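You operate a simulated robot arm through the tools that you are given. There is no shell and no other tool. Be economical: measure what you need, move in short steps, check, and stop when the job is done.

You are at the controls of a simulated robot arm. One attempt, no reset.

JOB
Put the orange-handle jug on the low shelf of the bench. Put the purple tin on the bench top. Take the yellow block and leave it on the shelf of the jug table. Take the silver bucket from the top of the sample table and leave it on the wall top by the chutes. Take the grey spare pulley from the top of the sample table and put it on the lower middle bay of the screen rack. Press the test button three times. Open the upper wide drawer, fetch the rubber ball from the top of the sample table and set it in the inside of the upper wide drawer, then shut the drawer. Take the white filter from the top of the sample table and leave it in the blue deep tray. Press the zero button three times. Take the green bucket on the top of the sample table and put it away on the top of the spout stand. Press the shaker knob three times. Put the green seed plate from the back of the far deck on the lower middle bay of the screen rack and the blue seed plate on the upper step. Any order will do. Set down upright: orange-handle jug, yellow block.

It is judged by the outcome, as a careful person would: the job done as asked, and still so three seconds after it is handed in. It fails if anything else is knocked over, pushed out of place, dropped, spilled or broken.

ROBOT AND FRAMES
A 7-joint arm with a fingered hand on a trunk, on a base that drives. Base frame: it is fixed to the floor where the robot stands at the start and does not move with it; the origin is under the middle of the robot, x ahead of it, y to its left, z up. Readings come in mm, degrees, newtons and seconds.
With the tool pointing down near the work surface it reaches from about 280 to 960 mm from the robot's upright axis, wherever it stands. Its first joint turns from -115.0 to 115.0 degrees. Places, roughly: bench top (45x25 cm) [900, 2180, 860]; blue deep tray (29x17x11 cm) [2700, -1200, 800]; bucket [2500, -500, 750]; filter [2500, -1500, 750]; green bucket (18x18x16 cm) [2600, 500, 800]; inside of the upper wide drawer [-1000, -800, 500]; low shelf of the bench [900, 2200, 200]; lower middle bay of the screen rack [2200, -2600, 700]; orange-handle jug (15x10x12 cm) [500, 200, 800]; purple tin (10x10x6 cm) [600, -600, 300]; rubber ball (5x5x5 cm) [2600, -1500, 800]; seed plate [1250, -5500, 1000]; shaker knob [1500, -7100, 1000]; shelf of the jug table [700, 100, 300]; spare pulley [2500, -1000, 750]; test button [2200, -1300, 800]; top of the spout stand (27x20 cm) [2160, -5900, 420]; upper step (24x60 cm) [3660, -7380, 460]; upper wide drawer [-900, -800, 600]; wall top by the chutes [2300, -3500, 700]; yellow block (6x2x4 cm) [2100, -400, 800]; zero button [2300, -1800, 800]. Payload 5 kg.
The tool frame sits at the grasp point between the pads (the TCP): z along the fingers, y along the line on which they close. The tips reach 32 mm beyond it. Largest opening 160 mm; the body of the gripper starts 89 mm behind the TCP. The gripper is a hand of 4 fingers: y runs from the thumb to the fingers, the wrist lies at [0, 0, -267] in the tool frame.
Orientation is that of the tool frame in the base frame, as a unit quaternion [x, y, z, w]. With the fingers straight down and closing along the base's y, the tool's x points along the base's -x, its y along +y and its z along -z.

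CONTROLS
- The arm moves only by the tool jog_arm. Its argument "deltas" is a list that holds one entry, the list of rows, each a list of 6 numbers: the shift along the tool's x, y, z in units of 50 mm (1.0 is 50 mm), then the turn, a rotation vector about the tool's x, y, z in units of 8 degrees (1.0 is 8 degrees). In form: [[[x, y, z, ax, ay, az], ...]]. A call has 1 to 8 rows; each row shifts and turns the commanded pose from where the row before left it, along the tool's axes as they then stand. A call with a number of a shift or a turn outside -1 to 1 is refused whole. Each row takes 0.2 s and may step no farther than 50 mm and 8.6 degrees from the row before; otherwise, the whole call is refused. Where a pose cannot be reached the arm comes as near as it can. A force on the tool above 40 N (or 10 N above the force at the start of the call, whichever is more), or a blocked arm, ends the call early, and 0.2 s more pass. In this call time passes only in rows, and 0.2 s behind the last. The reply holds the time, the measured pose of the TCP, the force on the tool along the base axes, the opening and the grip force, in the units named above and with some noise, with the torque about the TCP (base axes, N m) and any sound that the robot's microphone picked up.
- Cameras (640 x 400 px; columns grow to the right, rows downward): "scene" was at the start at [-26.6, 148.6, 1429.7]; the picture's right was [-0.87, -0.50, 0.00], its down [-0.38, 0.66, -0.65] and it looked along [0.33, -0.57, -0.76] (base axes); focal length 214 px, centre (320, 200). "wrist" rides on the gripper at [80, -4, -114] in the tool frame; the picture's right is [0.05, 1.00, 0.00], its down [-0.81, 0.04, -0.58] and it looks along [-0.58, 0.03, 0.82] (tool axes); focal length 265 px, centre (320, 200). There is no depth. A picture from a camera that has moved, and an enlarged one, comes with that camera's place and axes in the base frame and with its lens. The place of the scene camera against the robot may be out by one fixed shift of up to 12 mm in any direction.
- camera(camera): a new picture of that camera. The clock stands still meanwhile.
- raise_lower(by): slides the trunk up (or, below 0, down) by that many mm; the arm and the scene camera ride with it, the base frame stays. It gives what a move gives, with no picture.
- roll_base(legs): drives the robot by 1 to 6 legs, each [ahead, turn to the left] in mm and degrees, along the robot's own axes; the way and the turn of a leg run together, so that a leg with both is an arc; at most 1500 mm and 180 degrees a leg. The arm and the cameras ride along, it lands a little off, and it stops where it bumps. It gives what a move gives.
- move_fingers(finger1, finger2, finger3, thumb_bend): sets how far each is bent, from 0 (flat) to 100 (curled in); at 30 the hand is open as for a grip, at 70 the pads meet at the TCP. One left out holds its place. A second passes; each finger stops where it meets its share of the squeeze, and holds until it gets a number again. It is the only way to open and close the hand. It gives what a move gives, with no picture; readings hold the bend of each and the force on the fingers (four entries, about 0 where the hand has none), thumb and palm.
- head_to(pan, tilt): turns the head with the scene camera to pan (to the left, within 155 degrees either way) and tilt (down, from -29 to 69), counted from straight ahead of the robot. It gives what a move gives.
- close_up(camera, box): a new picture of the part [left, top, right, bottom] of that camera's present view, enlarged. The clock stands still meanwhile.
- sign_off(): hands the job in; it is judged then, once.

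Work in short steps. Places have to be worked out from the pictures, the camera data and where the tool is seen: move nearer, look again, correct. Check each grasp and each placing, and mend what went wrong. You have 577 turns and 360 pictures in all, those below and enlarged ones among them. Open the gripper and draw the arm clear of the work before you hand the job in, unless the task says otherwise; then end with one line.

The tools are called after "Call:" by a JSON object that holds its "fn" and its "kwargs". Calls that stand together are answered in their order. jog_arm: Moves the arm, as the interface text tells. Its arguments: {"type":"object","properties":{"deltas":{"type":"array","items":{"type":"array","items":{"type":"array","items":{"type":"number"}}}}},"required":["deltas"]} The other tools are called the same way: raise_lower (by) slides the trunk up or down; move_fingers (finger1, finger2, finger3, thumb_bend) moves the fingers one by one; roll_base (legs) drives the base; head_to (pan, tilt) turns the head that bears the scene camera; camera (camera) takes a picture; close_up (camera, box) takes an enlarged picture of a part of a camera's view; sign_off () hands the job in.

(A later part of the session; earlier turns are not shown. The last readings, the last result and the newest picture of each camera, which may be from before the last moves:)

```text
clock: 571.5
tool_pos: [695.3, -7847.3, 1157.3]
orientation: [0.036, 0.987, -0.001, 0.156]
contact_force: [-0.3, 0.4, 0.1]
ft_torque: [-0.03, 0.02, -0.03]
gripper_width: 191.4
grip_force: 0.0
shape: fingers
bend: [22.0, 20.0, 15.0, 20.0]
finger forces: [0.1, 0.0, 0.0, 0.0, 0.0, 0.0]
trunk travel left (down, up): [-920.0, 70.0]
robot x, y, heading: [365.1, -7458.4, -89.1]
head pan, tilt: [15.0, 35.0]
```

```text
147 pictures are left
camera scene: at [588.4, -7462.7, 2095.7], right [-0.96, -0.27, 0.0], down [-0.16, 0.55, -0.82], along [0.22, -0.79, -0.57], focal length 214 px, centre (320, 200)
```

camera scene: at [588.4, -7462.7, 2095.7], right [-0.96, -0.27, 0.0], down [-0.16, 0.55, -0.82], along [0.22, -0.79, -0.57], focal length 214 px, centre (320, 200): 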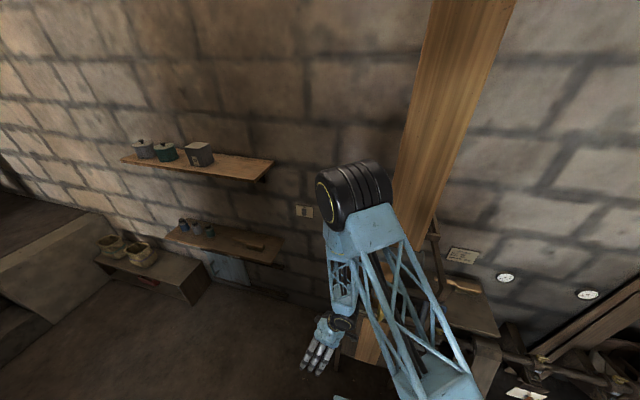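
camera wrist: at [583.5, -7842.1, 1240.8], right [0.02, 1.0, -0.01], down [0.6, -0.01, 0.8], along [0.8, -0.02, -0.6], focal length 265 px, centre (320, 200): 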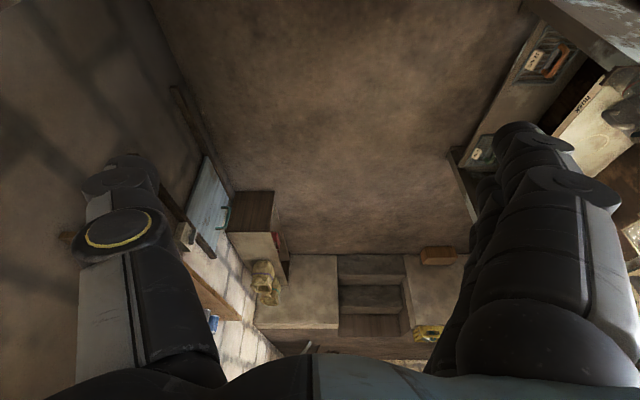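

The passage leads along +x to the stone steps at its end. Turn to face +x and look.

Call:
{"fn": "roll_base", "kwargs": {"legs": [[-60, 0], [0, 89]]}}

Call:
{"fn": "head_to", "kwargs": {"pan": -10, "tilt": 35}}

Call:
{"fn": "camera", "kwargs": {"camera": "scene"}}

```text
clock: 576.6
tool_pos: [742.5, -7052.9, 1157.8]
orientation: [-0.688, 0.709, 0.112, 0.109]
contact_force: [0.0, 0.2, -0.4]
ft_torque: [0.01, -0.01, 0.03]
gripper_width: 191.4
grip_force: 0.0
shape: fingers
bend: [22.0, 20.0, 15.0, 20.0]
finger forces: [0.0, 0.0, 0.0, 0.0, 0.0, 0.0]
trunk travel left (down, up): [-920.0, 70.0]
robot x, y, heading: [365.8, -7396.6, 3.5]
head pan, tilt: [15.0, 35.0]
```

```text
clock: 577.5
tool_pos: [741.4, -7053.8, 1156.2]
orientation: [-0.687, 0.709, 0.113, 0.109]
contact_force: [0.6, 0.0, 0.2]
ft_torque: [-0.02, -0.02, 0.01]
gripper_width: 191.6
grip_force: 0.3
shape: fingers
bend: [22.0, 20.0, 15.0, 20.0]
finger forces: [0.0, 0.0, 0.0, 0.1, 0.0, 0.1]
trunk travel left (down, up): [-920.0, 70.0]
robot x, y, heading: [367.7, -7395.0, 3.3]
head pan, tilt: [-10.0, 35.0]
```

```text
146 pictures are left
camera scene: at [376.6, -7194.6, 2095.7], right [-0.12, -0.99, 0.0], down [-0.57, 0.07, -0.82], along [0.81, -0.1, -0.57], focal length 214 px, centre (320, 200)
```

scene: 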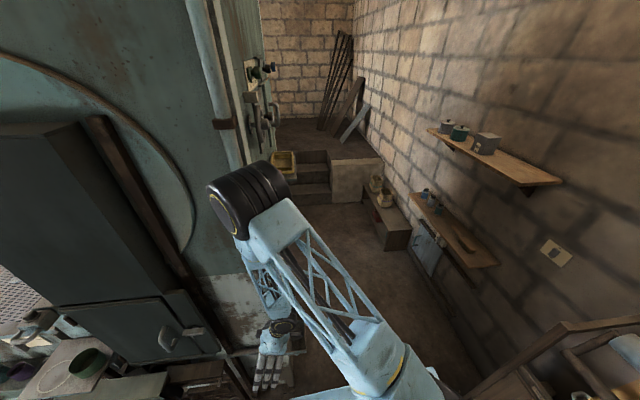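

Tuck the arm to the front (rotate it ~42° right about the robot), then drive down the corridor.

Call:
{"fn": "jog_arm", "kwargs": {"deltas": [[[0.64, -0.65, -0.21, 0.205, 0, 0.63], [0.64, -0.65, -0.21, 0.205, 0, 0.63], [0.64, -0.65, -0.21, 0.205, 0, 0.63], [0.64, -0.65, -0.21, 0.205, 0, 0.63], [0.64, -0.65, -0.21, 0.205, 0, 0.63], [0.64, -0.65, -0.21, 0.205, 0, 0.63], [0.64, -0.65, -0.21, 0.205, 0, 0.63], [0.64, -0.65, -0.21, 0.205, 0, 0.63]]]}}

Call:
{"fn": "roll_base", "kwargs": {"legs": [[0, -48], [346, 0], [0, 45]]}}

Call:
{"fn": "head_to", "kwargs": {"pan": 10, "tilt": 35}}

Call:
{"fn": "camera", "kwargs": {"camera": "scene"}}

```text
clock: 579.3
tool_pos: [890.6, -7387.9, 1158.3]
orientation: [-0.385, 0.91, 0.064, 0.141]
contact_force: [0.4, -0.8, -0.1]
ft_torque: [0.04, 0.0, 0.04]
gripper_width: 191.4
grip_force: 0.0
shape: fingers
bend: [22.0, 20.0, 15.0, 20.0]
finger forces: [0.0, 0.0, 0.0, 0.0, 0.0, 0.1]
trunk travel left (down, up): [-920.0, 70.0]
robot x, y, heading: [365.0, -7398.5, 3.2]
head pan, tilt: [-10.0, 35.0]
```

```text
clock: 585.9
tool_pos: [1137.4, -7646.7, 1159.6]
orientation: [-0.365, 0.918, 0.059, 0.141]
contact_force: [-0.3, 0.1, -0.6]
ft_torque: [-0.01, 0.01, 0.01]
gripper_width: 191.6
grip_force: 0.1
shape: fingers
bend: [22.0, 20.0, 15.0, 20.0]
finger forces: [0.0, 0.0, 0.1, 0.0, 0.0, 0.0]
trunk travel left (down, up): [-920.0, 70.0]
robot x, y, heading: [613.6, -7636.1, 0.7]
head pan, tilt: [-10.0, 35.0]
```

```text
clock: 586.8
tool_pos: [1137.3, -7646.2, 1158.5]
orientation: [-0.364, 0.919, 0.06, 0.14]
contact_force: [0.1, 0.9, 0.0]
ft_torque: [-0.02, 0.02, -0.02]
gripper_width: 191.6
grip_force: 0.1
shape: fingers
bend: [22.0, 20.0, 15.0, 20.0]
finger forces: [0.1, 0.0, 0.0, 0.0, 0.1, 0.0]
trunk travel left (down, up): [-920.0, 70.0]
robot x, y, heading: [611.1, -7634.6, 0.8]
head pan, tilt: [10.0, 35.0]
```

```text
145 pictures are left
camera scene: at [630.4, -7401.8, 2095.7], right [0.19, -0.98, 0.0], down [-0.56, -0.11, -0.82], along [0.8, 0.15, -0.57], focal length 214 px, centre (320, 200)
```

scene: 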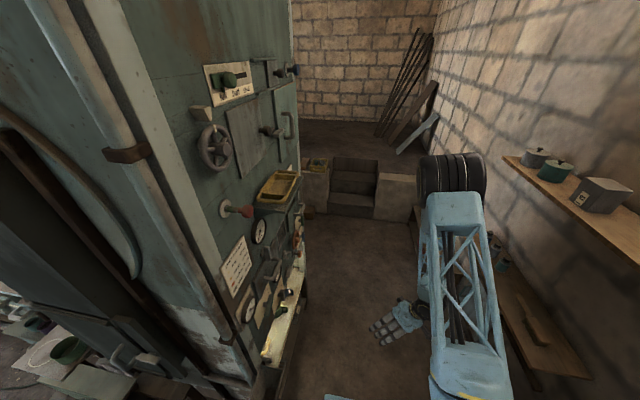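

The control panel is on the elevator's back face. Zoom in to find the shaker knob.

Call:
{"fn": "close_up", "kwargs": {"camera": "scene", "box": [180, 50, 340, 200]}}

Call:
{"fn": "close_up", "kwargs": {"camera": "scene", "box": [200, 170, 340, 370]}}

```text
2.67 times, centred on (260, 125) of scene
camera zoom: at [630.4, -7401.8, 2095.7], right [0.19, -0.98, 0.0], down [-0.56, -0.11, -0.82], along [0.8, 0.15, -0.57], focal length 572 px, centre (480, 400)
```

zoom: 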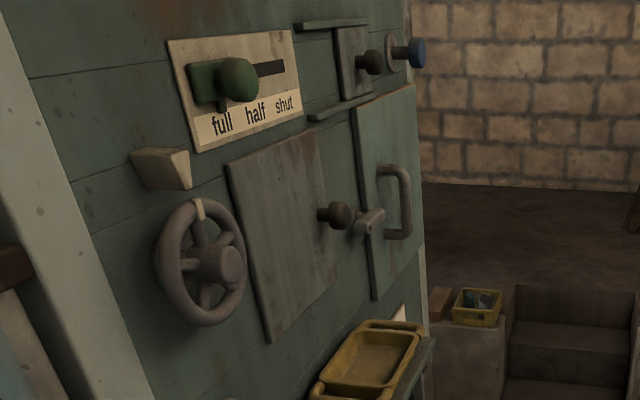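

```text
2.00 times, centred on (270, 270) of scene
camera zoom: at [630.4, -7401.8, 2095.7], right [0.19, -0.98, 0.0], down [-0.56, -0.11, -0.82], along [0.8, 0.15, -0.57], focal length 429 px, centre (420, 60)
```

zoom: 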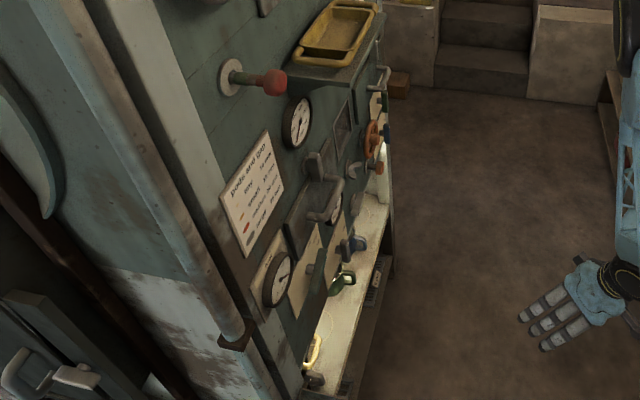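

Call:
{"fn": "close_up", "kwargs": {"camera": "scene", "box": [250, 225, 300, 300]}}

Call:
{"fn": "roll_base", "kwargs": {"legs": [[420, 0]]}}

Call:
{"fn": "head_to", "kwargs": {"pan": 45, "tilt": 50}}

Call:
{"fn": "camera", "kwargs": {"camera": "scene"}}

```text
5.33 times, centred on (275, 262) of scene
camera zoom: at [630.4, -7401.8, 2095.7], right [0.19, -0.98, 0.0], down [-0.56, -0.11, -0.82], along [0.8, 0.15, -0.57], focal length 1144 px, centre (560, -133)
```

zoom: 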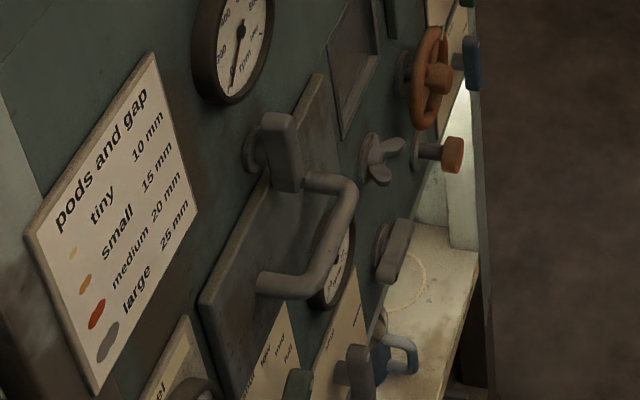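

```text
clock: 589.4
tool_pos: [1562.2, -7628.1, 1158.4]
orientation: [-0.373, 0.915, 0.061, 0.14]
contact_force: [-0.3, 0.4, -0.1]
ft_torque: [-0.01, 0.03, 0.0]
gripper_width: 191.3
grip_force: 0.0
shape: fingers
bend: [22.0, 20.0, 15.0, 20.0]
finger forces: [0.0, 0.1, 0.0, 0.0, 0.1, 0.0]
trunk travel left (down, up): [-920.0, 70.0]
robot x, y, heading: [1039.3, -7624.8, 1.7]
head pan, tilt: [10.0, 35.0]
```

```text
clock: 590.4
tool_pos: [1561.4, -7629.6, 1159.1]
orientation: [-0.373, 0.915, 0.06, 0.14]
contact_force: [-0.1, 0.8, 0.1]
ft_torque: [-0.02, 0.08, 0.0]
gripper_width: 191.4
grip_force: 0.1
shape: fingers
bend: [22.0, 20.0, 15.0, 20.0]
finger forces: [0.0, 0.0, 0.0, 0.0, 0.1, 0.0]
trunk travel left (down, up): [-920.0, 70.0]
robot x, y, heading: [1040.9, -7622.6, 1.7]
head pan, tilt: [45.0, 50.0]
```

```text
141 pictures are left
camera scene: at [1018.4, -7354.0, 2074.0], right [0.73, -0.69, 0.0], down [-0.53, -0.56, -0.64], along [0.44, 0.47, -0.77], focal length 214 px, centre (320, 200)
```

scene: 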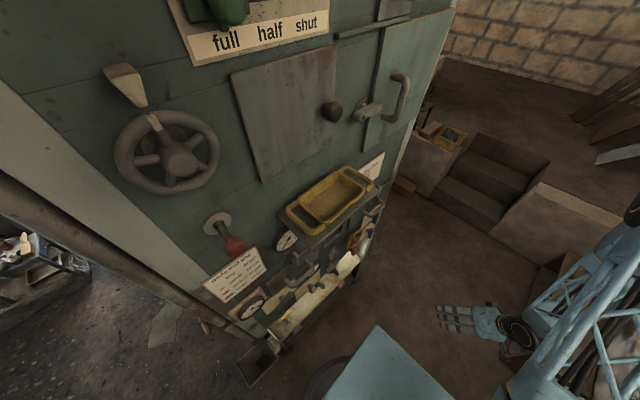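

Call:
{"fn": "raise_lower", "kwargs": {"by": -400}}

Call:
{"fn": "head_to", "kwargs": {"pan": 60, "tilt": 30}}

Call:
{"fn": "camera", "kwargs": {"camera": "scene"}}

```text
clock: 594.2
tool_pos: [1562.7, -7629.2, 758.4]
orientation: [-0.372, 0.916, 0.06, 0.141]
contact_force: [-0.5, -0.3, -0.3]
ft_torque: [0.02, 0.0, 0.01]
gripper_width: 191.7
grip_force: 0.0
shape: fingers
bend: [22.0, 20.0, 15.0, 20.0]
finger forces: [0.1, 0.0, 0.0, 0.0, 0.1, 0.0]
trunk travel left (down, up): [-520.0, 470.0]
robot x, y, heading: [1035.0, -7626.0, 1.6]
head pan, tilt: [45.0, 50.0]
```

```text
clock: 595.0
tool_pos: [1562.0, -7628.8, 759.6]
orientation: [-0.373, 0.915, 0.061, 0.14]
contact_force: [-0.9, 0.8, -0.4]
ft_torque: [-0.02, -0.01, -0.01]
gripper_width: 191.7
grip_force: 0.0
shape: fingers
bend: [22.0, 20.0, 15.0, 20.0]
finger forces: [0.0, 0.0, 0.0, 0.0, 0.0, 0.0]
trunk travel left (down, up): [-520.0, 470.0]
robot x, y, heading: [1034.5, -7623.1, 1.9]
head pan, tilt: [60.0, 30.0]
```

```text
140 pictures are left
camera scene: at [1008.4, -7330.4, 1703.4], right [0.88, -0.47, 0.0], down [-0.24, -0.44, -0.87], along [0.41, 0.76, -0.5], focal length 214 px, centre (320, 200)
```

scene: 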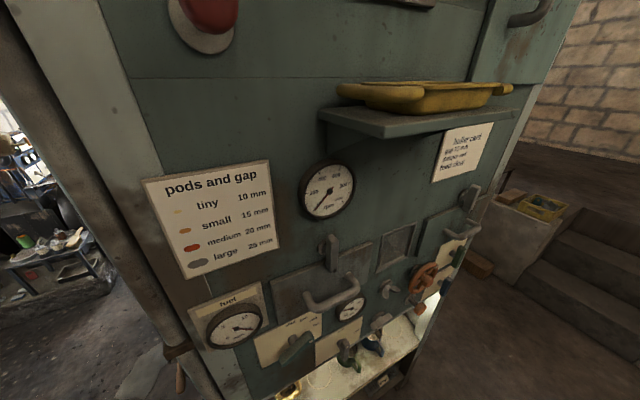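

Use the wrist camera instead: point the hand toward the panel.

Call:
{"fn": "raise_lower", "kwargs": {"by": 250}}

Call:
{"fn": "jog_arm", "kwargs": {"deltas": [[[0, 0, 0, -0.26, 0, -0.9], [0, 0, 0, -0.26, 0, -0.9], [0, 0, 0, -0.26, 0, -0.9], [0, 0, 0, -0.26, 0, -0.9], [0, 0, 0, -0.26, 0, -0.9], [0, 0, 0, -0.26, 0, -0.9]]]}}

Call:
{"fn": "jog_arm", "kwargs": {"deltas": [[[0, 0, 0, 0, -0.9, 0], [0, 0, 0, 0, -0.9, 0], [0, 0, 0, 0, -0.9, 0], [0, 0, 0, 0, -0.9, 0]]]}}

Call:
{"fn": "camera", "kwargs": {"camera": "wrist"}}

```text
clock: 597.6
tool_pos: [1562.3, -7629.2, 1009.5]
orientation: [-0.372, 0.915, 0.06, 0.14]
contact_force: [0.3, 0.0, 0.0]
ft_torque: [0.0, 0.05, -0.03]
gripper_width: 191.6
grip_force: 0.1
shape: fingers
bend: [22.0, 20.0, 15.0, 20.0]
finger forces: [0.0, 0.0, 0.0, 0.0, 0.0, 0.0]
trunk travel left (down, up): [-770.0, 220.0]
robot x, y, heading: [1035.1, -7623.6, 1.9]
head pan, tilt: [60.0, 30.0]
```

```text
clock: 599.0
tool_pos: [1562.9, -7627.9, 1008.8]
orientation: [-0.696, 0.702, 0.102, 0.112]
contact_force: [0.6, 0.8, 0.0]
ft_torque: [0.01, 0.06, 0.0]
gripper_width: 191.6
grip_force: 0.0
shape: fingers
bend: [22.0, 20.0, 15.0, 20.0]
finger forces: [0.0, 0.0, 0.0, 0.1, 0.0, 0.0]
trunk travel left (down, up): [-770.0, 220.0]
robot x, y, heading: [1035.8, -7621.6, 1.8]
head pan, tilt: [60.0, 30.0]
```

```text
clock: 600.0
tool_pos: [1561.8, -7627.9, 1008.8]
orientation: [-0.648, 0.651, 0.272, 0.285]
contact_force: [-0.2, 0.1, -0.5]
ft_torque: [0.02, -0.02, 0.0]
gripper_width: 191.4
grip_force: 0.1
shape: fingers
bend: [22.0, 20.0, 15.0, 20.0]
finger forces: [0.0, 0.1, 0.0, 0.0, 0.1, 0.1]
trunk travel left (down, up): [-770.0, 220.0]
robot x, y, heading: [1036.6, -7623.7, 1.7]
head pan, tilt: [60.0, 30.0]
```

```text
139 pictures are left
camera wrist: at [1564.7, -7766.1, 1030.1], right [-1.0, -0.02, -0.05], down [-0.05, 0.14, 0.99], along [-0.02, 0.99, -0.15], focal length 265 px, centre (320, 200)
```

wrist: 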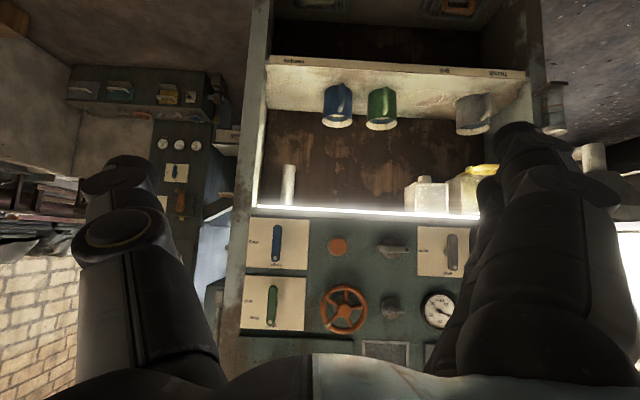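

Call:
{"fn": "close_up", "kwargs": {"camera": "wrist", "box": [220, 190, 500, 365]}}

Call:
{"fn": "close_up", "kwargs": {"camera": "wrist", "box": [60, 50, 240, 230]}}

```text
2.29 times, centred on (360, 278) of wrist
camera zoom: at [1564.7, -7766.1, 1030.1], right [-1.0, -0.02, -0.05], down [-0.05, 0.14, 0.99], along [-0.02, 0.99, -0.15], focal length 607 px, centre (229, 23)
```

zoom: 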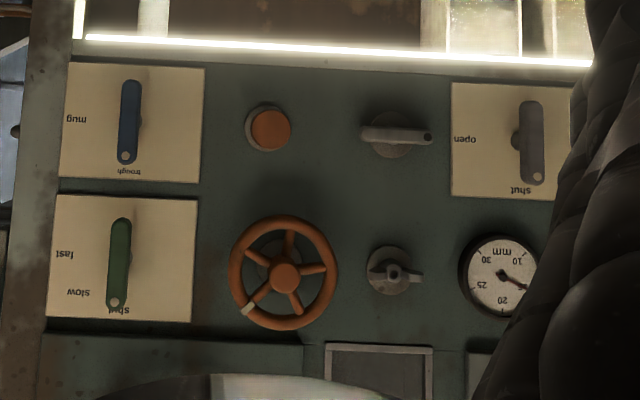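

```text
2.22 times, centred on (150, 140) of wrist
camera zoom: at [1564.7, -7766.1, 1030.1], right [-1.0, -0.02, -0.05], down [-0.05, 0.14, 0.99], along [-0.02, 0.99, -0.15], focal length 590 px, centre (698, 333)
```

zoom: 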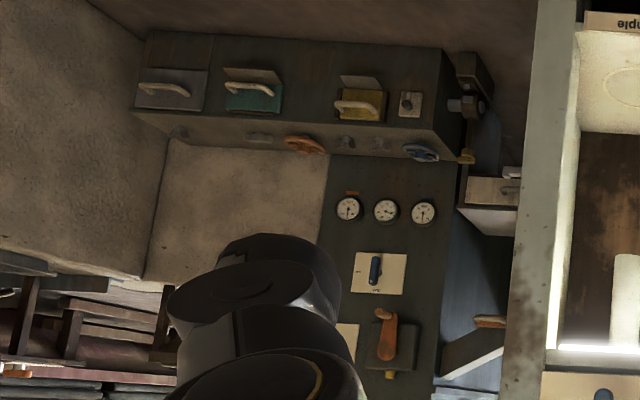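

The orange plunger at ≈(1516, y≈−7280, z≈1040) matches the shaker knob. Shape the pinch and pitch the tool horizontal.

Call:
{"fn": "move_fingers", "kwargs": {"finger1": 100, "finger2": 70, "finger3": 100, "thumb_bend": 70}}

Call:
{"fn": "jog_arm", "kwargs": {"deltas": [[[0, 0, 0, 0, -0.9, 0], [0, 0, 0, 0, -0.9, 0], [0, 0, 0, 0, -0.9, 0], [0, 0, 0, 0, -0.9, 0], [0, 0, 0, 0, -0.9, 0], [0, 0, 0, 0, -0.9, 0]]]}}

Call:
{"fn": "head_to", "kwargs": {"pan": 35, "tilt": 45}}

Call:
{"fn": "camera", "kwargs": {"camera": "scene"}}

```text
clock: 601.0
tool_pos: [1560.6, -7628.7, 1010.2]
orientation: [-0.648, 0.652, 0.272, 0.285]
contact_force: [-0.1, 0.2, 0.3]
ft_torque: [0.0, 0.04, -0.03]
gripper_width: 50.5
grip_force: 0.1
shape: fingers
bend: [100.0, 70.0, 100.0, 70.0]
finger forces: [0.1, 0.0, 0.0, 0.1, 0.0, 0.0]
trunk travel left (down, up): [-770.0, 220.0]
robot x, y, heading: [1040.2, -7625.0, 1.6]
head pan, tilt: [60.0, 30.0]
```

```text
clock: 602.4
tool_pos: [1561.5, -7629.2, 1009.6]
orientation: [-0.502, 0.501, 0.493, 0.504]
contact_force: [1.7, -0.2, -0.1]
ft_torque: [0.0, 0.03, 0.02]
gripper_width: 50.4
grip_force: 0.1
shape: fingers
bend: [100.0, 70.0, 100.0, 70.0]
finger forces: [0.1, 0.1, 0.0, 0.0, 0.0, 0.0]
trunk travel left (down, up): [-770.0, 220.0]
robot x, y, heading: [1038.9, -7621.9, 1.7]
head pan, tilt: [60.0, 30.0]
```

```text
clock: 603.3
tool_pos: [1562.9, -7628.0, 1010.3]
orientation: [-0.503, 0.502, 0.491, 0.504]
contact_force: [0.5, -0.2, -1.0]
ft_torque: [0.02, 0.0, 0.01]
gripper_width: 50.3
grip_force: 0.0
shape: fingers
bend: [100.0, 70.0, 100.0, 70.0]
finger forces: [0.0, 0.0, 0.1, 0.1, 0.0, 0.0]
trunk travel left (down, up): [-770.0, 220.0]
robot x, y, heading: [1034.1, -7626.5, 1.7]
head pan, tilt: [35.0, 45.0]
```

```text
136 pictures are left
camera scene: at [1030.7, -7361.4, 1930.9], right [0.6, -0.8, 0.0], down [-0.57, -0.42, -0.71], along [0.57, 0.42, -0.71], focal length 214 px, centre (320, 200)
```

scene: 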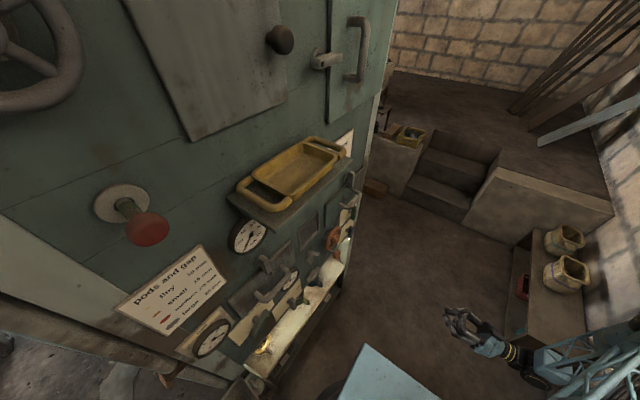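

Triangulation puts the knob at ≈(1505,−7113,1040). Move in front of it.

Call:
{"fn": "jog_arm", "kwargs": {"deltas": [[[-0.6, 0.78, 0, 0, 0, 0], [0, 0.36, 0.9, 0, 0, 0], [0, 0, 1, 0, 0, 0], [0, 0, 1, 0, 0, 0], [0, 0, 1, 0, 0, 0], [0, 0, 1, 0, 0, 0], [0, 0, 1, 0, 0, 0], [0, 0, 1, 0, 0, 0]]]}}

Call:
{"fn": "head_to", "kwargs": {"pan": 45, "tilt": 50}}

Call:
{"fn": "camera", "kwargs": {"camera": "scene"}}

Call:
{"fn": "camera", "kwargs": {"camera": "wrist"}}

```text
clock: 605.1
tool_pos: [1508.8, -7281.2, 1037.8]
orientation: [-0.503, 0.502, 0.492, 0.504]
contact_force: [-0.8, -0.3, 0.7]
ft_torque: [0.0, 0.02, -0.02]
gripper_width: 50.4
grip_force: 0.1
shape: fingers
bend: [100.0, 70.0, 100.0, 70.0]
finger forces: [0.1, 0.0, 0.0, 0.0, 0.0, 0.0]
trunk travel left (down, up): [-770.0, 220.0]
robot x, y, heading: [1036.7, -7625.0, 1.7]
head pan, tilt: [35.0, 45.0]
```

```text
clock: 605.8
tool_pos: [1509.6, -7282.2, 1036.2]
orientation: [-0.503, 0.502, 0.491, 0.504]
contact_force: [0.2, 0.7, 0.3]
ft_torque: [-0.01, 0.0, 0.01]
gripper_width: 50.4
grip_force: 0.1
shape: fingers
bend: [100.0, 70.0, 100.0, 70.0]
finger forces: [0.1, 0.0, 0.0, 0.0, 0.0, 0.0]
trunk travel left (down, up): [-770.0, 220.0]
robot x, y, heading: [1035.5, -7625.3, 1.7]
head pan, tilt: [45.0, 50.0]
```

```text
135 pictures are left
camera scene: at [1018.4, -7353.5, 1923.9], right [0.73, -0.69, 0.0], down [-0.53, -0.56, -0.64], along [0.44, 0.47, -0.77], focal length 214 px, centre (320, 200)
```

scene: 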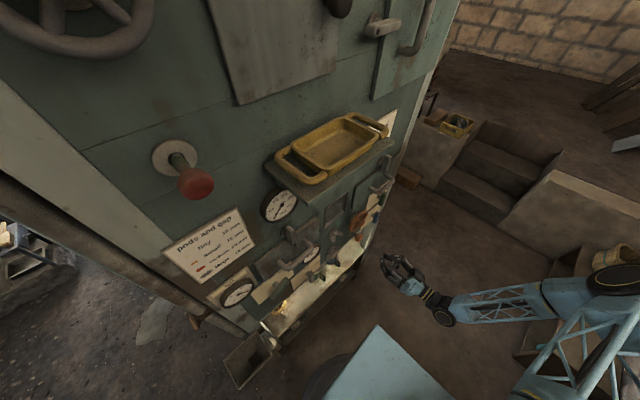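

```text
134 pictures are left
camera wrist: at [1513.4, -7396.0, 958.3], right [-1.0, 0.01, -0.07], down [-0.06, -0.57, 0.82], along [-0.03, 0.82, 0.57], focal length 265 px, centre (320, 200)
```

wrist: 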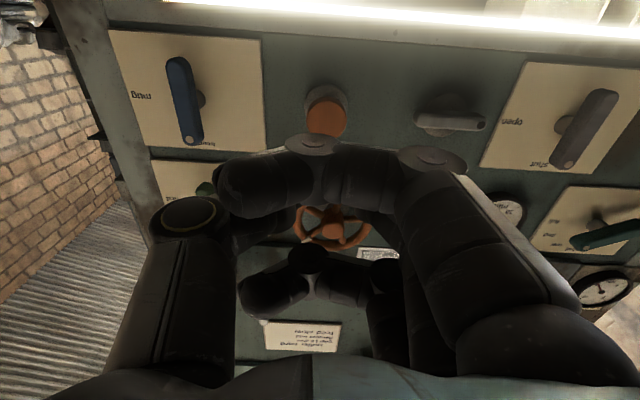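

Aligned. Approach and press.

Call:
{"fn": "jog_arm", "kwargs": {"deltas": [[[-0.12, 0.12, 0.9, 0, 0, 0], [0, 0, 0.9, 0, 0, 0]]]}}

Call:
{"fn": "jog_arm", "kwargs": {"deltas": [[[0, 0, 0.5, 0, 0, 0]]]}}

Call:
{"fn": "jog_arm", "kwargs": {"deltas": [[[0, 0, 0.3, 0, 0, 0]]]}}

Call:
{"fn": "camera", "kwargs": {"camera": "wrist"}}

```text
clock: 606.4
tool_pos: [1503.8, -7195.8, 1039.5]
orientation: [-0.503, 0.502, 0.491, 0.504]
contact_force: [0.9, 0.2, -0.1]
ft_torque: [0.05, -0.01, 0.01]
gripper_width: 50.2
grip_force: 0.0
shape: fingers
bend: [100.0, 70.0, 100.0, 70.0]
finger forces: [0.0, 0.0, 0.0, 0.0, 0.0, 0.0]
trunk travel left (down, up): [-770.0, 220.0]
robot x, y, heading: [1033.8, -7624.3, 1.7]
head pan, tilt: [45.0, 50.0]
```

```text
clock: 606.8
tool_pos: [1503.6, -7169.1, 1040.8]
orientation: [0.504, -0.502, -0.491, -0.503]
contact_force: [0.1, 0.6, -0.4]
ft_torque: [0.02, 0.0, 0.01]
gripper_width: 50.4
grip_force: 0.1
shape: fingers
bend: [100.0, 70.0, 100.0, 70.0]
finger forces: [0.1, 0.1, 0.0, 0.0, 0.0, 0.0]
trunk travel left (down, up): [-770.0, 220.0]
robot x, y, heading: [1038.9, -7621.7, 1.5]
head pan, tilt: [45.0, 50.0]
```

```text
clock: 607.2
tool_pos: [1504.4, -7153.6, 1039.6]
orientation: [-0.503, 0.502, 0.492, 0.503]
contact_force: [-0.8, -3.6, -0.8]
ft_torque: [-0.04, 0.05, -0.07]
gripper_width: 50.4
grip_force: 2.3
shape: fingers
bend: [100.0, 70.0, 100.0, 70.0]
finger forces: [0.0, 0.8, 0.0, 0.1, 3.1, 0.0]
trunk travel left (down, up): [-770.0, 220.0]
robot x, y, heading: [1038.2, -7624.1, 1.8]
head pan, tilt: [45.0, 50.0]
```

```text
133 pictures are left
camera wrist: at [1509.4, -7267.2, 960.9], right [-1.0, 0.01, -0.07], down [-0.06, -0.57, 0.82], along [-0.03, 0.82, 0.57], focal length 265 px, centre (320, 200)
```

wrist: 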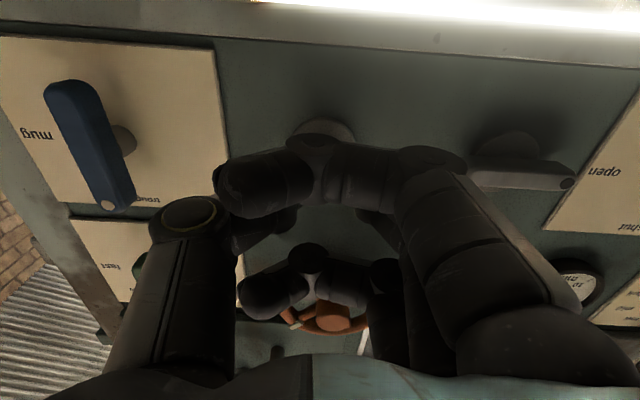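

Contact begins (3.6 N). Push further in small steps.

Call:
{"fn": "jog_arm", "kwargs": {"deltas": [[[0, 0, 0.12, 0, 0, 0]]]}}

Call:
{"fn": "jog_arm", "kwargs": {"deltas": [[[0, 0, 0.12, 0, 0, 0]]]}}

Call:
{"fn": "jog_arm", "kwargs": {"deltas": [[[0, 0, 0.12, 0, 0, 0]]]}}

```text
clock: 607.6
tool_pos: [1504.7, -7147.8, 1040.7]
orientation: [-0.504, 0.501, 0.491, 0.504]
contact_force: [1.8, -5.7, -1.5]
ft_torque: [-0.03, 0.03, -0.1]
gripper_width: 50.4
grip_force: 2.7
shape: fingers
bend: [100.0, 70.0, 100.0, 70.0]
finger forces: [0.0, 0.4, 0.1, 0.0, 5.4, 0.0]
trunk travel left (down, up): [-770.0, 220.0]
robot x, y, heading: [1038.3, -7623.7, 1.5]
head pan, tilt: [45.0, 50.0]
heard: click
```

```text
clock: 608.0
tool_pos: [1505.0, -7141.6, 1039.6]
orientation: [-0.501, 0.503, 0.491, 0.504]
contact_force: [1.5, -8.2, -2.0]
ft_torque: [-0.04, 0.01, -0.12]
gripper_width: 50.3
grip_force: 4.1
shape: fingers
bend: [100.0, 70.0, 100.0, 70.0]
finger forces: [0.0, 0.9, 0.0, 0.1, 6.4, 0.0]
trunk travel left (down, up): [-770.0, 220.0]
robot x, y, heading: [1034.5, -7623.7, 1.7]
head pan, tilt: [45.0, 50.0]
```

```text
clock: 608.4
tool_pos: [1505.9, -7139.8, 1038.8]
orientation: [-0.502, 0.502, 0.49, 0.505]
contact_force: [2.4, -40.5, 3.0]
ft_torque: [0.32, -0.01, -0.39]
gripper_width: 49.5
grip_force: 20.8
shape: fingers
bend: [100.0, 71.0, 100.0, 70.0]
finger forces: [0.1, 13.2, 0.0, 0.0, 28.3, 0.0]
trunk travel left (down, up): [-770.0, 220.0]
robot x, y, heading: [1037.1, -7624.8, 1.6]
head pan, tilt: [45.0, 50.0]
```

Click 1. Release fully and press twice more.

Call:
{"fn": "jog_arm", "kwargs": {"deltas": [[[0, 0, -0.6, 0, 0, 0]]]}}

Call:
{"fn": "jog_arm", "kwargs": {"deltas": [[[0, 0, 0.52, 0, 0, 0]]]}}

Call:
{"fn": "jog_arm", "kwargs": {"deltas": [[[0, 0, -0.52, 0, 0, 0]]]}}

Call:
{"fn": "jog_arm", "kwargs": {"deltas": [[[0, 0, 0.52, 0, 0, 0]]]}}

Call:
{"fn": "jog_arm", "kwargs": {"deltas": [[[0, 0, -0.9, 0, 0, 0], [0, 0, -1, 0, 0, 0], [0, 0, -1, 0, 0, 0], [0, 0, -1, 0, 0, 0]]]}}

```text
clock: 608.8
tool_pos: [1502.8, -7165.0, 1041.4]
orientation: [-0.502, 0.501, 0.492, 0.504]
contact_force: [1.2, -0.9, 0.7]
ft_torque: [0.01, -0.01, 0.03]
gripper_width: 50.4
grip_force: 0.1
shape: fingers
bend: [100.0, 70.0, 100.0, 70.0]
finger forces: [0.0, 0.0, 0.0, 0.0, 0.1, 0.1]
trunk travel left (down, up): [-770.0, 220.0]
robot x, y, heading: [1034.4, -7621.6, 1.8]
head pan, tilt: [45.0, 50.0]
```

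```text
clock: 609.2
tool_pos: [1505.0, -7140.8, 1039.3]
orientation: [-0.502, 0.502, 0.491, 0.504]
contact_force: [1.0, -15.2, -1.0]
ft_torque: [0.02, -0.03, -0.11]
gripper_width: 49.6
grip_force: 7.8
shape: fingers
bend: [100.0, 71.0, 100.0, 71.0]
finger forces: [0.0, 4.8, 0.0, 0.1, 11.0, 0.1]
trunk travel left (down, up): [-770.0, 220.0]
robot x, y, heading: [1037.7, -7626.1, 1.4]
head pan, tilt: [45.0, 50.0]
heard: click
```

```text
clock: 609.6
tool_pos: [1502.9, -7164.5, 1042.3]
orientation: [-0.503, 0.501, 0.493, 0.504]
contact_force: [-0.6, -1.7, 0.9]
ft_torque: [0.0, 0.0, 0.02]
gripper_width: 50.1
grip_force: 0.6
shape: fingers
bend: [100.0, 70.0, 100.0, 70.0]
finger forces: [0.1, 0.0, 0.1, 0.0, 1.3, 0.0]
trunk travel left (down, up): [-770.0, 220.0]
robot x, y, heading: [1033.8, -7626.4, 1.8]
head pan, tilt: [45.0, 50.0]
```

```text
clock: 610.0
tool_pos: [1503.1, -7140.7, 1040.3]
orientation: [-0.501, 0.503, 0.491, 0.505]
contact_force: [1.4, -23.5, -1.9]
ft_torque: [0.02, 0.03, -0.2]
gripper_width: 49.4
grip_force: 12.6
shape: fingers
bend: [100.0, 71.0, 100.0, 71.0]
finger forces: [0.0, 8.9, 0.0, 0.0, 17.1, 0.1]
trunk travel left (down, up): [-770.0, 220.0]
robot x, y, heading: [1034.6, -7627.8, 1.6]
head pan, tilt: [45.0, 50.0]
heard: click
```

```text
clock: 611.0
tool_pos: [1498.6, -7333.9, 1041.0]
orientation: [-0.502, 0.501, 0.492, 0.504]
contact_force: [0.0, -0.3, 0.6]
ft_torque: [-0.01, -0.04, -0.01]
gripper_width: 50.2
grip_force: 0.0
shape: fingers
bend: [100.0, 70.0, 100.0, 70.0]
finger forces: [0.0, 0.0, 0.0, 0.0, 0.1, 0.1]
trunk travel left (down, up): [-770.0, 220.0]
robot x, y, heading: [1034.5, -7624.4, 1.9]
head pan, tilt: [45.0, 50.0]
```

Shaker knob pressed three times. Retract, level the tool and move on to survey the left-rear area (spout stand, steps).

Call:
{"fn": "jog_arm", "kwargs": {"deltas": [[[0, 0, -1, 0, 0, 0], [0, 0, -1, 0, 0, 0], [0, 0, -1, 0, 0, 0], [0, 0, -1, 0, 0, 0], [0, 0, -1, 0, 0, 0], [0, 0, -0.5, 0, 0.9, 0], [0, 0, 0, 0, 0.95, 0], [0, 0, 0, 0, 0.95, 0]]]}}

Call:
{"fn": "jog_arm", "kwargs": {"deltas": [[[0, 0, 0, 0, 0.95, 0], [0, 0, 0, 0, 0.95, 0], [0, 0, 0, 0, 0.95, 0], [0, 0, 0, 0, 0.95, 0], [0, 0, 0, 0, 0.95, 0], [0, 0, 0, 0, 0.95, 0]]]}}

Call:
{"fn": "roll_base", "kwargs": {"legs": [[0, -1.9], [1000, 0]]}}

Call:
{"fn": "head_to", "kwargs": {"pan": 60, "tilt": 30}}

Call:
{"fn": "camera", "kwargs": {"camera": "scene"}}

```text
clock: 612.8
tool_pos: [1498.2, -7608.1, 1045.0]
orientation: [-0.589, 0.59, 0.384, 0.396]
contact_force: [-0.3, 1.2, 0.4]
ft_torque: [-0.02, -0.01, -0.02]
gripper_width: 50.6
grip_force: 0.1
shape: fingers
bend: [100.0, 70.0, 100.0, 70.0]
finger forces: [0.0, 0.1, 0.0, 0.0, 0.0, 0.1]
trunk travel left (down, up): [-770.0, 220.0]
robot x, y, heading: [1033.5, -7623.4, 1.9]
head pan, tilt: [45.0, 50.0]
```

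```text
clock: 614.2
tool_pos: [1497.9, -7609.4, 1043.6]
orientation: [-0.692, 0.698, 0.124, 0.136]
contact_force: [-0.4, 0.0, -0.1]
ft_torque: [-0.01, 0.0, -0.01]
gripper_width: 50.0
grip_force: 0.0
shape: fingers
bend: [100.0, 70.0, 100.0, 70.0]
finger forces: [0.0, 0.0, 0.0, 0.1, 0.0, 0.0]
trunk travel left (down, up): [-770.0, 220.0]
robot x, y, heading: [1040.3, -7623.8, 1.5]
head pan, tilt: [45.0, 50.0]
```

```text
clock: 619.8
tool_pos: [2509.8, -7633.3, 1044.4]
orientation: [-0.678, 0.711, 0.123, 0.14]
contact_force: [0.7, -0.3, -0.5]
ft_torque: [0.0, 0.02, 0.01]
gripper_width: 50.6
grip_force: 0.1
shape: fingers
bend: [100.0, 70.0, 100.0, 70.0]
finger forces: [0.0, 0.1, 0.1, 0.1, 0.1, 0.0]
trunk travel left (down, up): [-770.0, 220.0]
robot x, y, heading: [2052.5, -7634.4, -0.4]
head pan, tilt: [45.0, 50.0]
```

```text
clock: 620.7
tool_pos: [2510.5, -7632.0, 1043.6]
orientation: [-0.678, 0.712, 0.123, 0.139]
contact_force: [-0.1, 0.5, -0.2]
ft_torque: [0.01, -0.01, 0.04]
gripper_width: 50.3
grip_force: 0.1
shape: fingers
bend: [100.0, 70.0, 100.0, 70.0]
finger forces: [0.0, 0.1, 0.0, 0.0, 0.0, 0.0]
trunk travel left (down, up): [-770.0, 220.0]
robot x, y, heading: [2049.0, -7625.5, -0.6]
head pan, tilt: [60.0, 30.0]
```

```text
132 pictures are left
camera scene: at [2030.3, -7335.4, 1953.4], right [0.86, -0.51, 0.0], down [-0.25, -0.43, -0.87], along [0.44, 0.75, -0.5], focal length 214 px, centre (320, 200)
```

scene: 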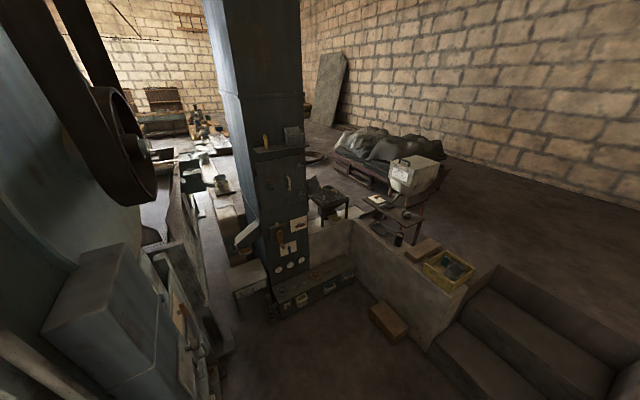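

Call:
{"fn": "close_up", "kwargs": {"camera": "scene", "box": [180, 180, 420, 360]}}

Call:
{"fn": "head_to", "kwargs": {"pan": 15, "tilt": 35}}

Call:
{"fn": "camera", "kwargs": {"camera": "scene"}}

```text
2.22 times, centred on (300, 270) of scene
camera zoom: at [2030.3, -7335.4, 1953.4], right [0.86, -0.51, 0.0], down [-0.25, -0.43, -0.87], along [0.44, 0.75, -0.5], focal length 477 px, centre (364, 44)
```

zoom: 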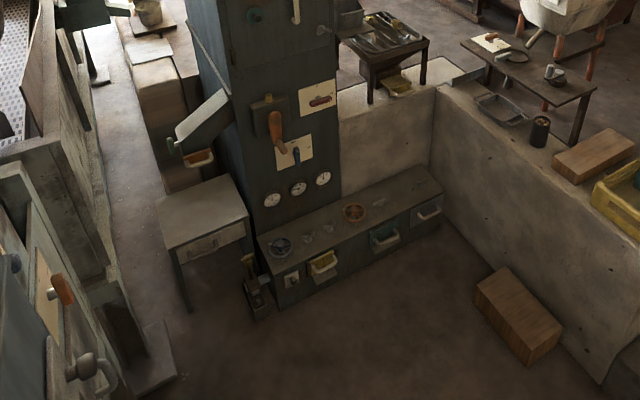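

```text
clock: 621.8
tool_pos: [2510.8, -7632.1, 1044.8]
orientation: [-0.678, 0.711, 0.124, 0.14]
contact_force: [0.7, 0.1, 0.0]
ft_torque: [0.03, 0.01, -0.01]
gripper_width: 50.5
grip_force: 0.1
shape: fingers
bend: [100.0, 70.0, 100.0, 70.0]
finger forces: [0.0, 0.0, 0.1, 0.0, 0.0, 0.0]
trunk travel left (down, up): [-770.0, 220.0]
robot x, y, heading: [2047.5, -7631.6, -0.7]
head pan, tilt: [15.0, 35.0]
```

```text
130 pictures are left
camera scene: at [2069.6, -7391.2, 1945.7], right [0.25, -0.97, 0.0], down [-0.56, -0.14, -0.82], along [0.79, 0.21, -0.57], focal length 214 px, centre (320, 200)
```

scene: 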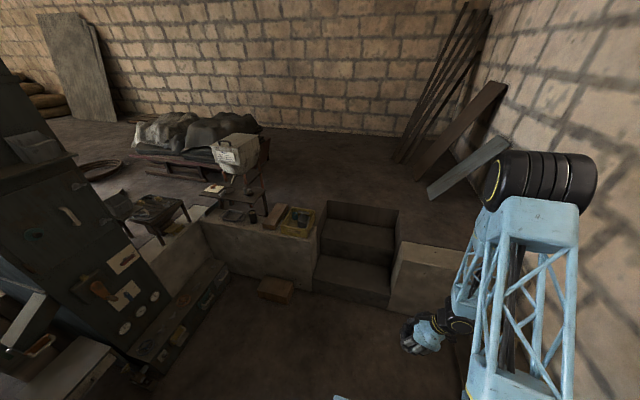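

Clear picture: spout stand at ≈(2165,−5840,420), upper step ≈(3642,−7378,460). Now go back round to the right aisle for the blue seed plate.

Call:
{"fn": "roll_base", "kwargs": {"legs": [[-1434, 0], [0, -44.3], [-346, 0], [0, 135], [1500, 0], [250, 0]]}}

Call:
{"fn": "head_to", "kwargs": {"pan": -60, "tilt": 40}}

Call:
{"fn": "camera", "kwargs": {"camera": "scene"}}

```text
clock: 647.0
tool_pos: [376.4, -5203.3, 1042.9]
orientation: [0.982, -0.017, -0.186, -0.01]
contact_force: [0.2, -0.2, -0.7]
ft_torque: [-0.04, 0.02, 0.06]
gripper_width: 50.1
grip_force: 0.1
shape: fingers
bend: [100.0, 70.0, 100.0, 70.0]
finger forces: [0.0, 0.0, 0.0, 0.1, 0.0, 0.0]
trunk travel left (down, up): [-770.0, 220.0]
robot x, y, heading: [382.5, -5667.3, 90.1]
head pan, tilt: [15.0, 35.0]
```

```text
clock: 648.5
tool_pos: [375.5, -5204.7, 1043.8]
orientation: [0.982, -0.017, -0.186, -0.01]
contact_force: [-0.4, 0.5, -0.4]
ft_torque: [0.0, 0.01, -0.01]
gripper_width: 50.4
grip_force: 0.0
shape: fingers
bend: [100.0, 70.0, 100.0, 70.0]
finger forces: [0.1, 0.0, 0.0, 0.1, 0.0, 0.0]
trunk travel left (down, up): [-770.0, 220.0]
robot x, y, heading: [381.7, -5665.7, 90.2]
head pan, tilt: [-60.0, 40.0]
```

```text
129 pictures are left
camera scene: at [244.5, -5671.1, 1938.2], right [0.5, -0.86, 0.0], down [-0.56, -0.32, -0.77], along [0.66, 0.39, -0.64], focal length 214 px, centre (320, 200)
```

scene: 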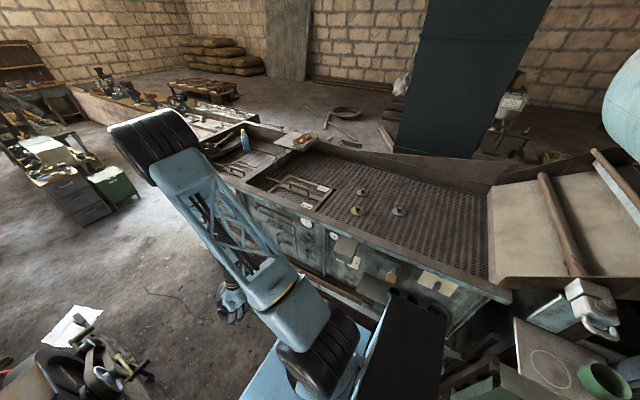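

Blue plate knob ≈(1310,−5593,1066), green ≈(1370,−5332,1066). Raise and move the base next to the deck.

Call:
{"fn": "raise_lower", "kwargs": {"by": 215}}

Call:
{"fn": "roll_base", "kwargs": {"legs": [[0, -67], [185, 0]]}}

Call:
{"fn": "camera", "kwargs": {"camera": "wrist"}}

```text
clock: 650.8
tool_pos: [376.1, -5204.1, 1259.3]
orientation: [0.982, -0.017, -0.186, -0.01]
contact_force: [-0.3, 0.1, 0.6]
ft_torque: [0.01, 0.01, -0.01]
gripper_width: 50.3
grip_force: 0.1
shape: fingers
bend: [100.0, 70.0, 100.0, 70.0]
finger forces: [0.1, 0.1, 0.1, 0.1, 0.1, 0.0]
trunk travel left (down, up): [-985.0, 5.0]
robot x, y, heading: [376.7, -5669.1, 90.1]
head pan, tilt: [-60.0, 40.0]
```

```text
clock: 655.4
tool_pos: [983.3, -5413.4, 1258.6]
orientation: [0.806, -0.561, -0.15, -0.112]
contact_force: [0.6, -0.1, -1.1]
ft_torque: [-0.02, 0.01, -0.01]
gripper_width: 50.4
grip_force: 0.0
shape: fingers
bend: [100.0, 70.0, 100.0, 70.0]
finger forces: [0.0, 0.0, 0.0, 0.1, 0.0, 0.0]
trunk travel left (down, up): [-985.0, 5.0]
robot x, y, heading: [555.5, -5589.8, 22.6]
head pan, tilt: [-60.0, 40.0]
```

```text
128 pictures are left
camera wrist: at [1026.8, -5521.1, 1335.3], right [-0.92, -0.39, -0.03], down [-0.24, 0.5, 0.84], along [-0.31, 0.78, -0.55], focal length 265 px, centre (320, 200)
```

wrist: 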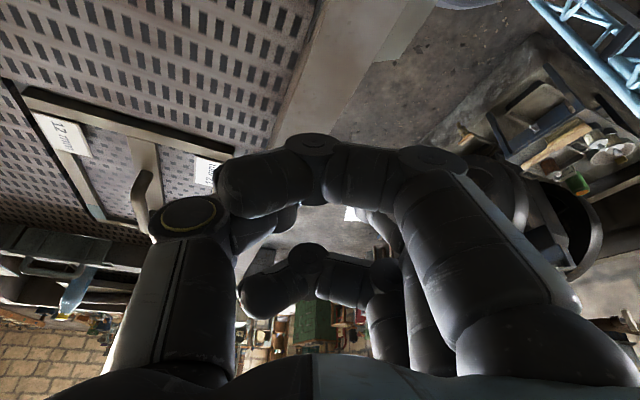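

Call:
{"fn": "move_fingers", "kwargs": {"finger1": 50, "finger2": 50, "finger3": 50, "thumb_bend": 50}}

Call:
{"fn": "jog_arm", "kwargs": {"deltas": [[[0, 0, 0, 0.36, 0, 0.9], [0, 0, 0, 0.36, 0, 0.9], [0, 0, 0, 0.36, 0, 0.9], [0, 0, 0, 0.36, 0, 0.9], [0, 0, 0, 0.36, 0, 0.9], [0, 0, 0, 0.36, 0, 0.9], [0, 0, 0, 0.36, 0, 0.9], [0, 0, 0, 0.36, 0, 0.9]]]}}

Call:
{"fn": "jog_arm", "kwargs": {"deltas": [[[0, 0, 0, 0.36, 0, 0.9], [0, 0, 0, 0.36, 0, 0.9], [0, 0, 0, 0.36, 0, 0.9], [0, 0, 0, 0.36, 0, 0.9], [0, 0, 0, 0.36, 0, 0.9], [0, 0, 0, 0.3, 0, 0.8]]]}}

Call:
{"fn": "camera", "kwargs": {"camera": "wrist"}}

```text
clock: 656.4
tool_pos: [982.5, -5415.1, 1259.5]
orientation: [0.806, -0.561, -0.149, -0.111]
contact_force: [-0.5, 0.9, 0.4]
ft_torque: [-0.01, -0.01, 0.02]
gripper_width: 90.8
grip_force: 0.1
shape: fingers
bend: [50.0, 50.0, 50.0, 50.0]
finger forces: [0.0, 0.0, 0.0, 0.0, 0.0, 0.0]
trunk travel left (down, up): [-985.0, 5.0]
robot x, y, heading: [556.6, -5594.1, 22.6]
head pan, tilt: [-60.0, 40.0]
```

```text
clock: 658.2
tool_pos: [1003.7, -5408.2, 1249.1]
orientation: [-0.401, 0.895, 0.074, 0.179]
contact_force: [0.2, -0.2, -0.6]
ft_torque: [-0.03, -0.01, 0.01]
gripper_width: 90.5
grip_force: 0.1
shape: fingers
bend: [50.0, 50.0, 50.0, 50.0]
finger forces: [0.1, 0.0, 0.0, 0.1, 0.1, 0.0]
out of reach, approached as far as the arm can: row 6, 7, 8
trunk travel left (down, up): [-985.0, 5.0]
robot x, y, heading: [554.7, -5592.5, 22.5]
head pan, tilt: [-60.0, 40.0]
```

```text
clock: 659.6
tool_pos: [1011.3, -5406.3, 1245.7]
orientation: [-0.02, 0.98, 0.004, 0.197]
contact_force: [-0.5, 0.4, -0.3]
ft_torque: [-0.01, 0.0, 0.01]
gripper_width: 90.9
grip_force: 0.1
shape: fingers
bend: [50.0, 50.0, 50.0, 50.0]
finger forces: [0.0, 0.1, 0.0, 0.1, 0.0, 0.1]
out of reach, approached as far as the arm can: row 1, 2
trunk travel left (down, up): [-985.0, 5.0]
robot x, y, heading: [558.5, -5595.1, 22.8]
head pan, tilt: [-60.0, 40.0]
```

```text
127 pictures are left
camera wrist: at [894.8, -5414.5, 1320.8], right [-0.09, 1.0, -0.02], down [0.53, 0.06, 0.85], along [0.84, 0.07, -0.53], focal length 265 px, centre (320, 200)
```

wrist: 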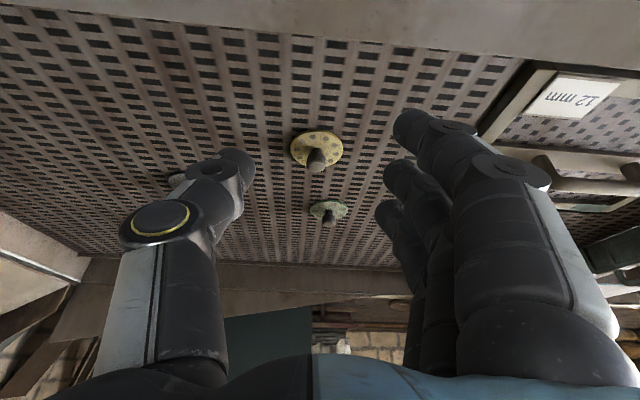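

Tool aligned; the green plate is nearest. Take green first. Move above it.

Call:
{"fn": "jog_arm", "kwargs": {"deltas": [[[-0.88, 0.2, 0.37, 0, 0, 0], [-0.88, 0.2, 0.37, 0, 0, 0], [-0.88, 0.2, 0.37, 0, 0, 0], [-0.88, 0.2, 0.37, 0, 0, 0], [-0.88, 0.2, 0.37, 0, 0, 0], [-0.88, 0.2, 0.37, 0, 0, 0]]]}}

Call:
{"fn": "raise_lower", "kwargs": {"by": -70}}

Call:
{"fn": "camera", "kwargs": {"camera": "wrist"}}

```text
clock: 661.0
tool_pos: [1298.2, -5333.3, 1242.6]
orientation: [-0.021, 0.98, 0.005, 0.197]
contact_force: [0.6, -0.5, -0.9]
ft_torque: [-0.01, 0.02, 0.01]
gripper_width: 90.8
grip_force: 0.1
shape: fingers
bend: [50.0, 50.0, 50.0, 50.0]
finger forces: [0.1, 0.0, 0.0, 0.1, 0.1, 0.0]
trunk travel left (down, up): [-985.0, 5.0]
robot x, y, heading: [558.2, -5592.3, 22.8]
head pan, tilt: [-60.0, 40.0]
```

```text
clock: 662.1
tool_pos: [1296.0, -5333.1, 1174.0]
orientation: [-0.022, 0.98, 0.005, 0.197]
contact_force: [0.0, -0.5, -0.7]
ft_torque: [0.01, 0.0, 0.01]
gripper_width: 90.5
grip_force: 0.1
shape: fingers
bend: [50.0, 50.0, 50.0, 50.0]
finger forces: [0.1, 0.0, 0.0, 0.1, 0.0, 0.0]
trunk travel left (down, up): [-915.0, 75.0]
robot x, y, heading: [552.4, -5591.2, 22.6]
head pan, tilt: [-60.0, 40.0]
```

```text
126 pictures are left
camera wrist: at [1179.0, -5341.2, 1248.1], right [-0.09, 1.0, -0.02], down [0.53, 0.06, 0.85], along [0.84, 0.07, -0.53], focal length 265 px, centre (320, 200)
```

wrist: 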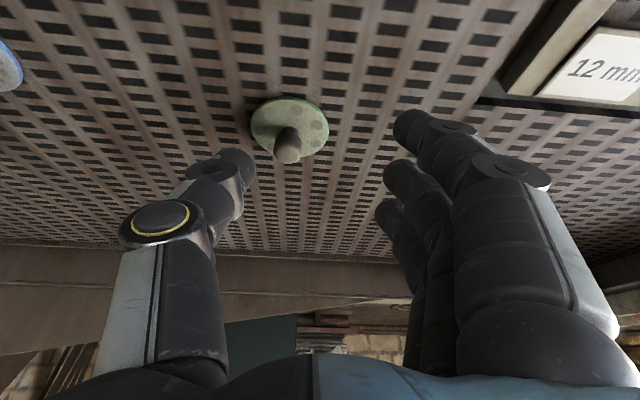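

Green knob tip at (1382,−5357,1066), plate ≈1032. Go vertical, use finger 2 + thumb for the knob.

Call:
{"fn": "jog_arm", "kwargs": {"deltas": [[[0, 0, 0, 0, 0.95, 0], [-0.4, -0.2, 0, 0, 0.95, 0], [-0.4, -0.2, 0, 0, 0.94, 0], [-0.7, -0.05, 0, 0, 0, 0]]]}}

Call:
{"fn": "move_fingers", "kwargs": {"finger1": 30, "finger2": 56, "finger3": 30, "thumb_bend": 56}}

Call:
{"fn": "camera", "kwargs": {"camera": "wrist"}}

```text
clock: 663.1
tool_pos: [1371.6, -5350.2, 1180.7]
orientation: [-0.023, 1.0, 0.001, -0.001]
contact_force: [-0.1, -0.6, 0.0]
ft_torque: [-0.01, 0.03, -0.02]
gripper_width: 90.7
grip_force: 0.1
shape: fingers
bend: [50.0, 50.0, 50.0, 50.0]
finger forces: [0.0, 0.1, 0.0, 0.1, 0.0, 0.0]
trunk travel left (down, up): [-915.0, 75.0]
robot x, y, heading: [556.5, -5594.9, 22.4]
head pan, tilt: [-60.0, 40.0]
```

```text
clock: 664.1
tool_pos: [1372.5, -5352.4, 1178.8]
orientation: [-0.022, 1.0, 0.001, 0.0]
contact_force: [0.1, 0.0, -0.6]
ft_torque: [0.03, -0.02, 0.0]
gripper_width: 118.7
grip_force: 0.1
shape: fingers
bend: [30.0, 56.0, 30.0, 56.0]
finger forces: [0.1, 0.0, 0.0, 0.0, 0.0, 0.0]
trunk travel left (down, up): [-915.0, 75.0]
robot x, y, heading: [554.1, -5594.5, 22.4]
head pan, tilt: [-60.0, 40.0]
```

```text
125 pictures are left
camera wrist: at [1292.1, -5358.4, 1294.4], right [-0.1, 1.0, 0.0], down [0.81, 0.08, 0.58], along [0.57, 0.06, -0.82], focal length 265 px, centre (320, 200)
```

wrist: 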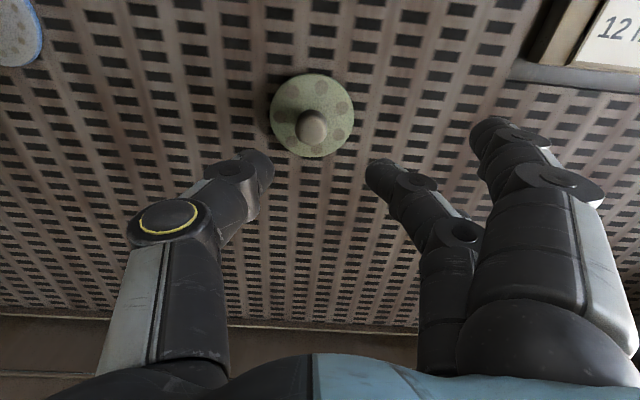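

Call:
{"fn": "jog_arm", "kwargs": {"deltas": [[[-0.12, -0.07, 0.5, 0, 0, 0], [0, 0, 0.7, 0, 0, 0]]]}}

Call:
{"fn": "camera", "kwargs": {"camera": "wrist"}}

```text
clock: 664.7
tool_pos: [1376.9, -5354.8, 1121.3]
orientation: [-0.022, 1.0, 0.001, -0.001]
contact_force: [-0.2, 0.8, -0.6]
ft_torque: [0.0, 0.01, 0.02]
gripper_width: 119.1
grip_force: 0.1
shape: fingers
bend: [30.0, 56.0, 30.0, 56.0]
finger forces: [0.1, 0.0, 0.1, 0.0, 0.0, 0.0]
trunk travel left (down, up): [-915.0, 75.0]
robot x, y, heading: [555.6, -5595.0, 22.7]
head pan, tilt: [-60.0, 40.0]
```

```text
124 pictures are left
camera wrist: at [1298.2, -5361.8, 1235.7], right [-0.1, 1.0, 0.0], down [0.81, 0.08, 0.58], along [0.57, 0.06, -0.82], focal length 265 px, centre (320, 200)
```

wrist: 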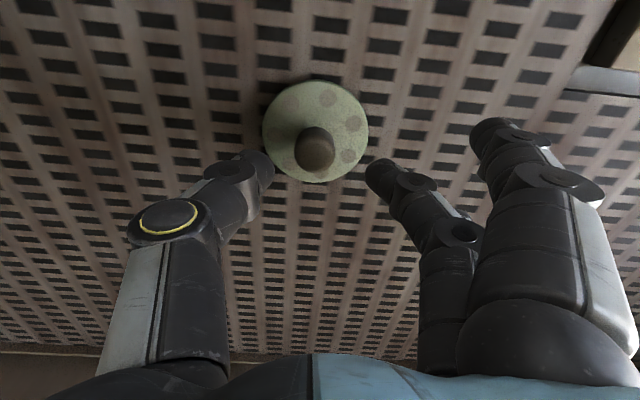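

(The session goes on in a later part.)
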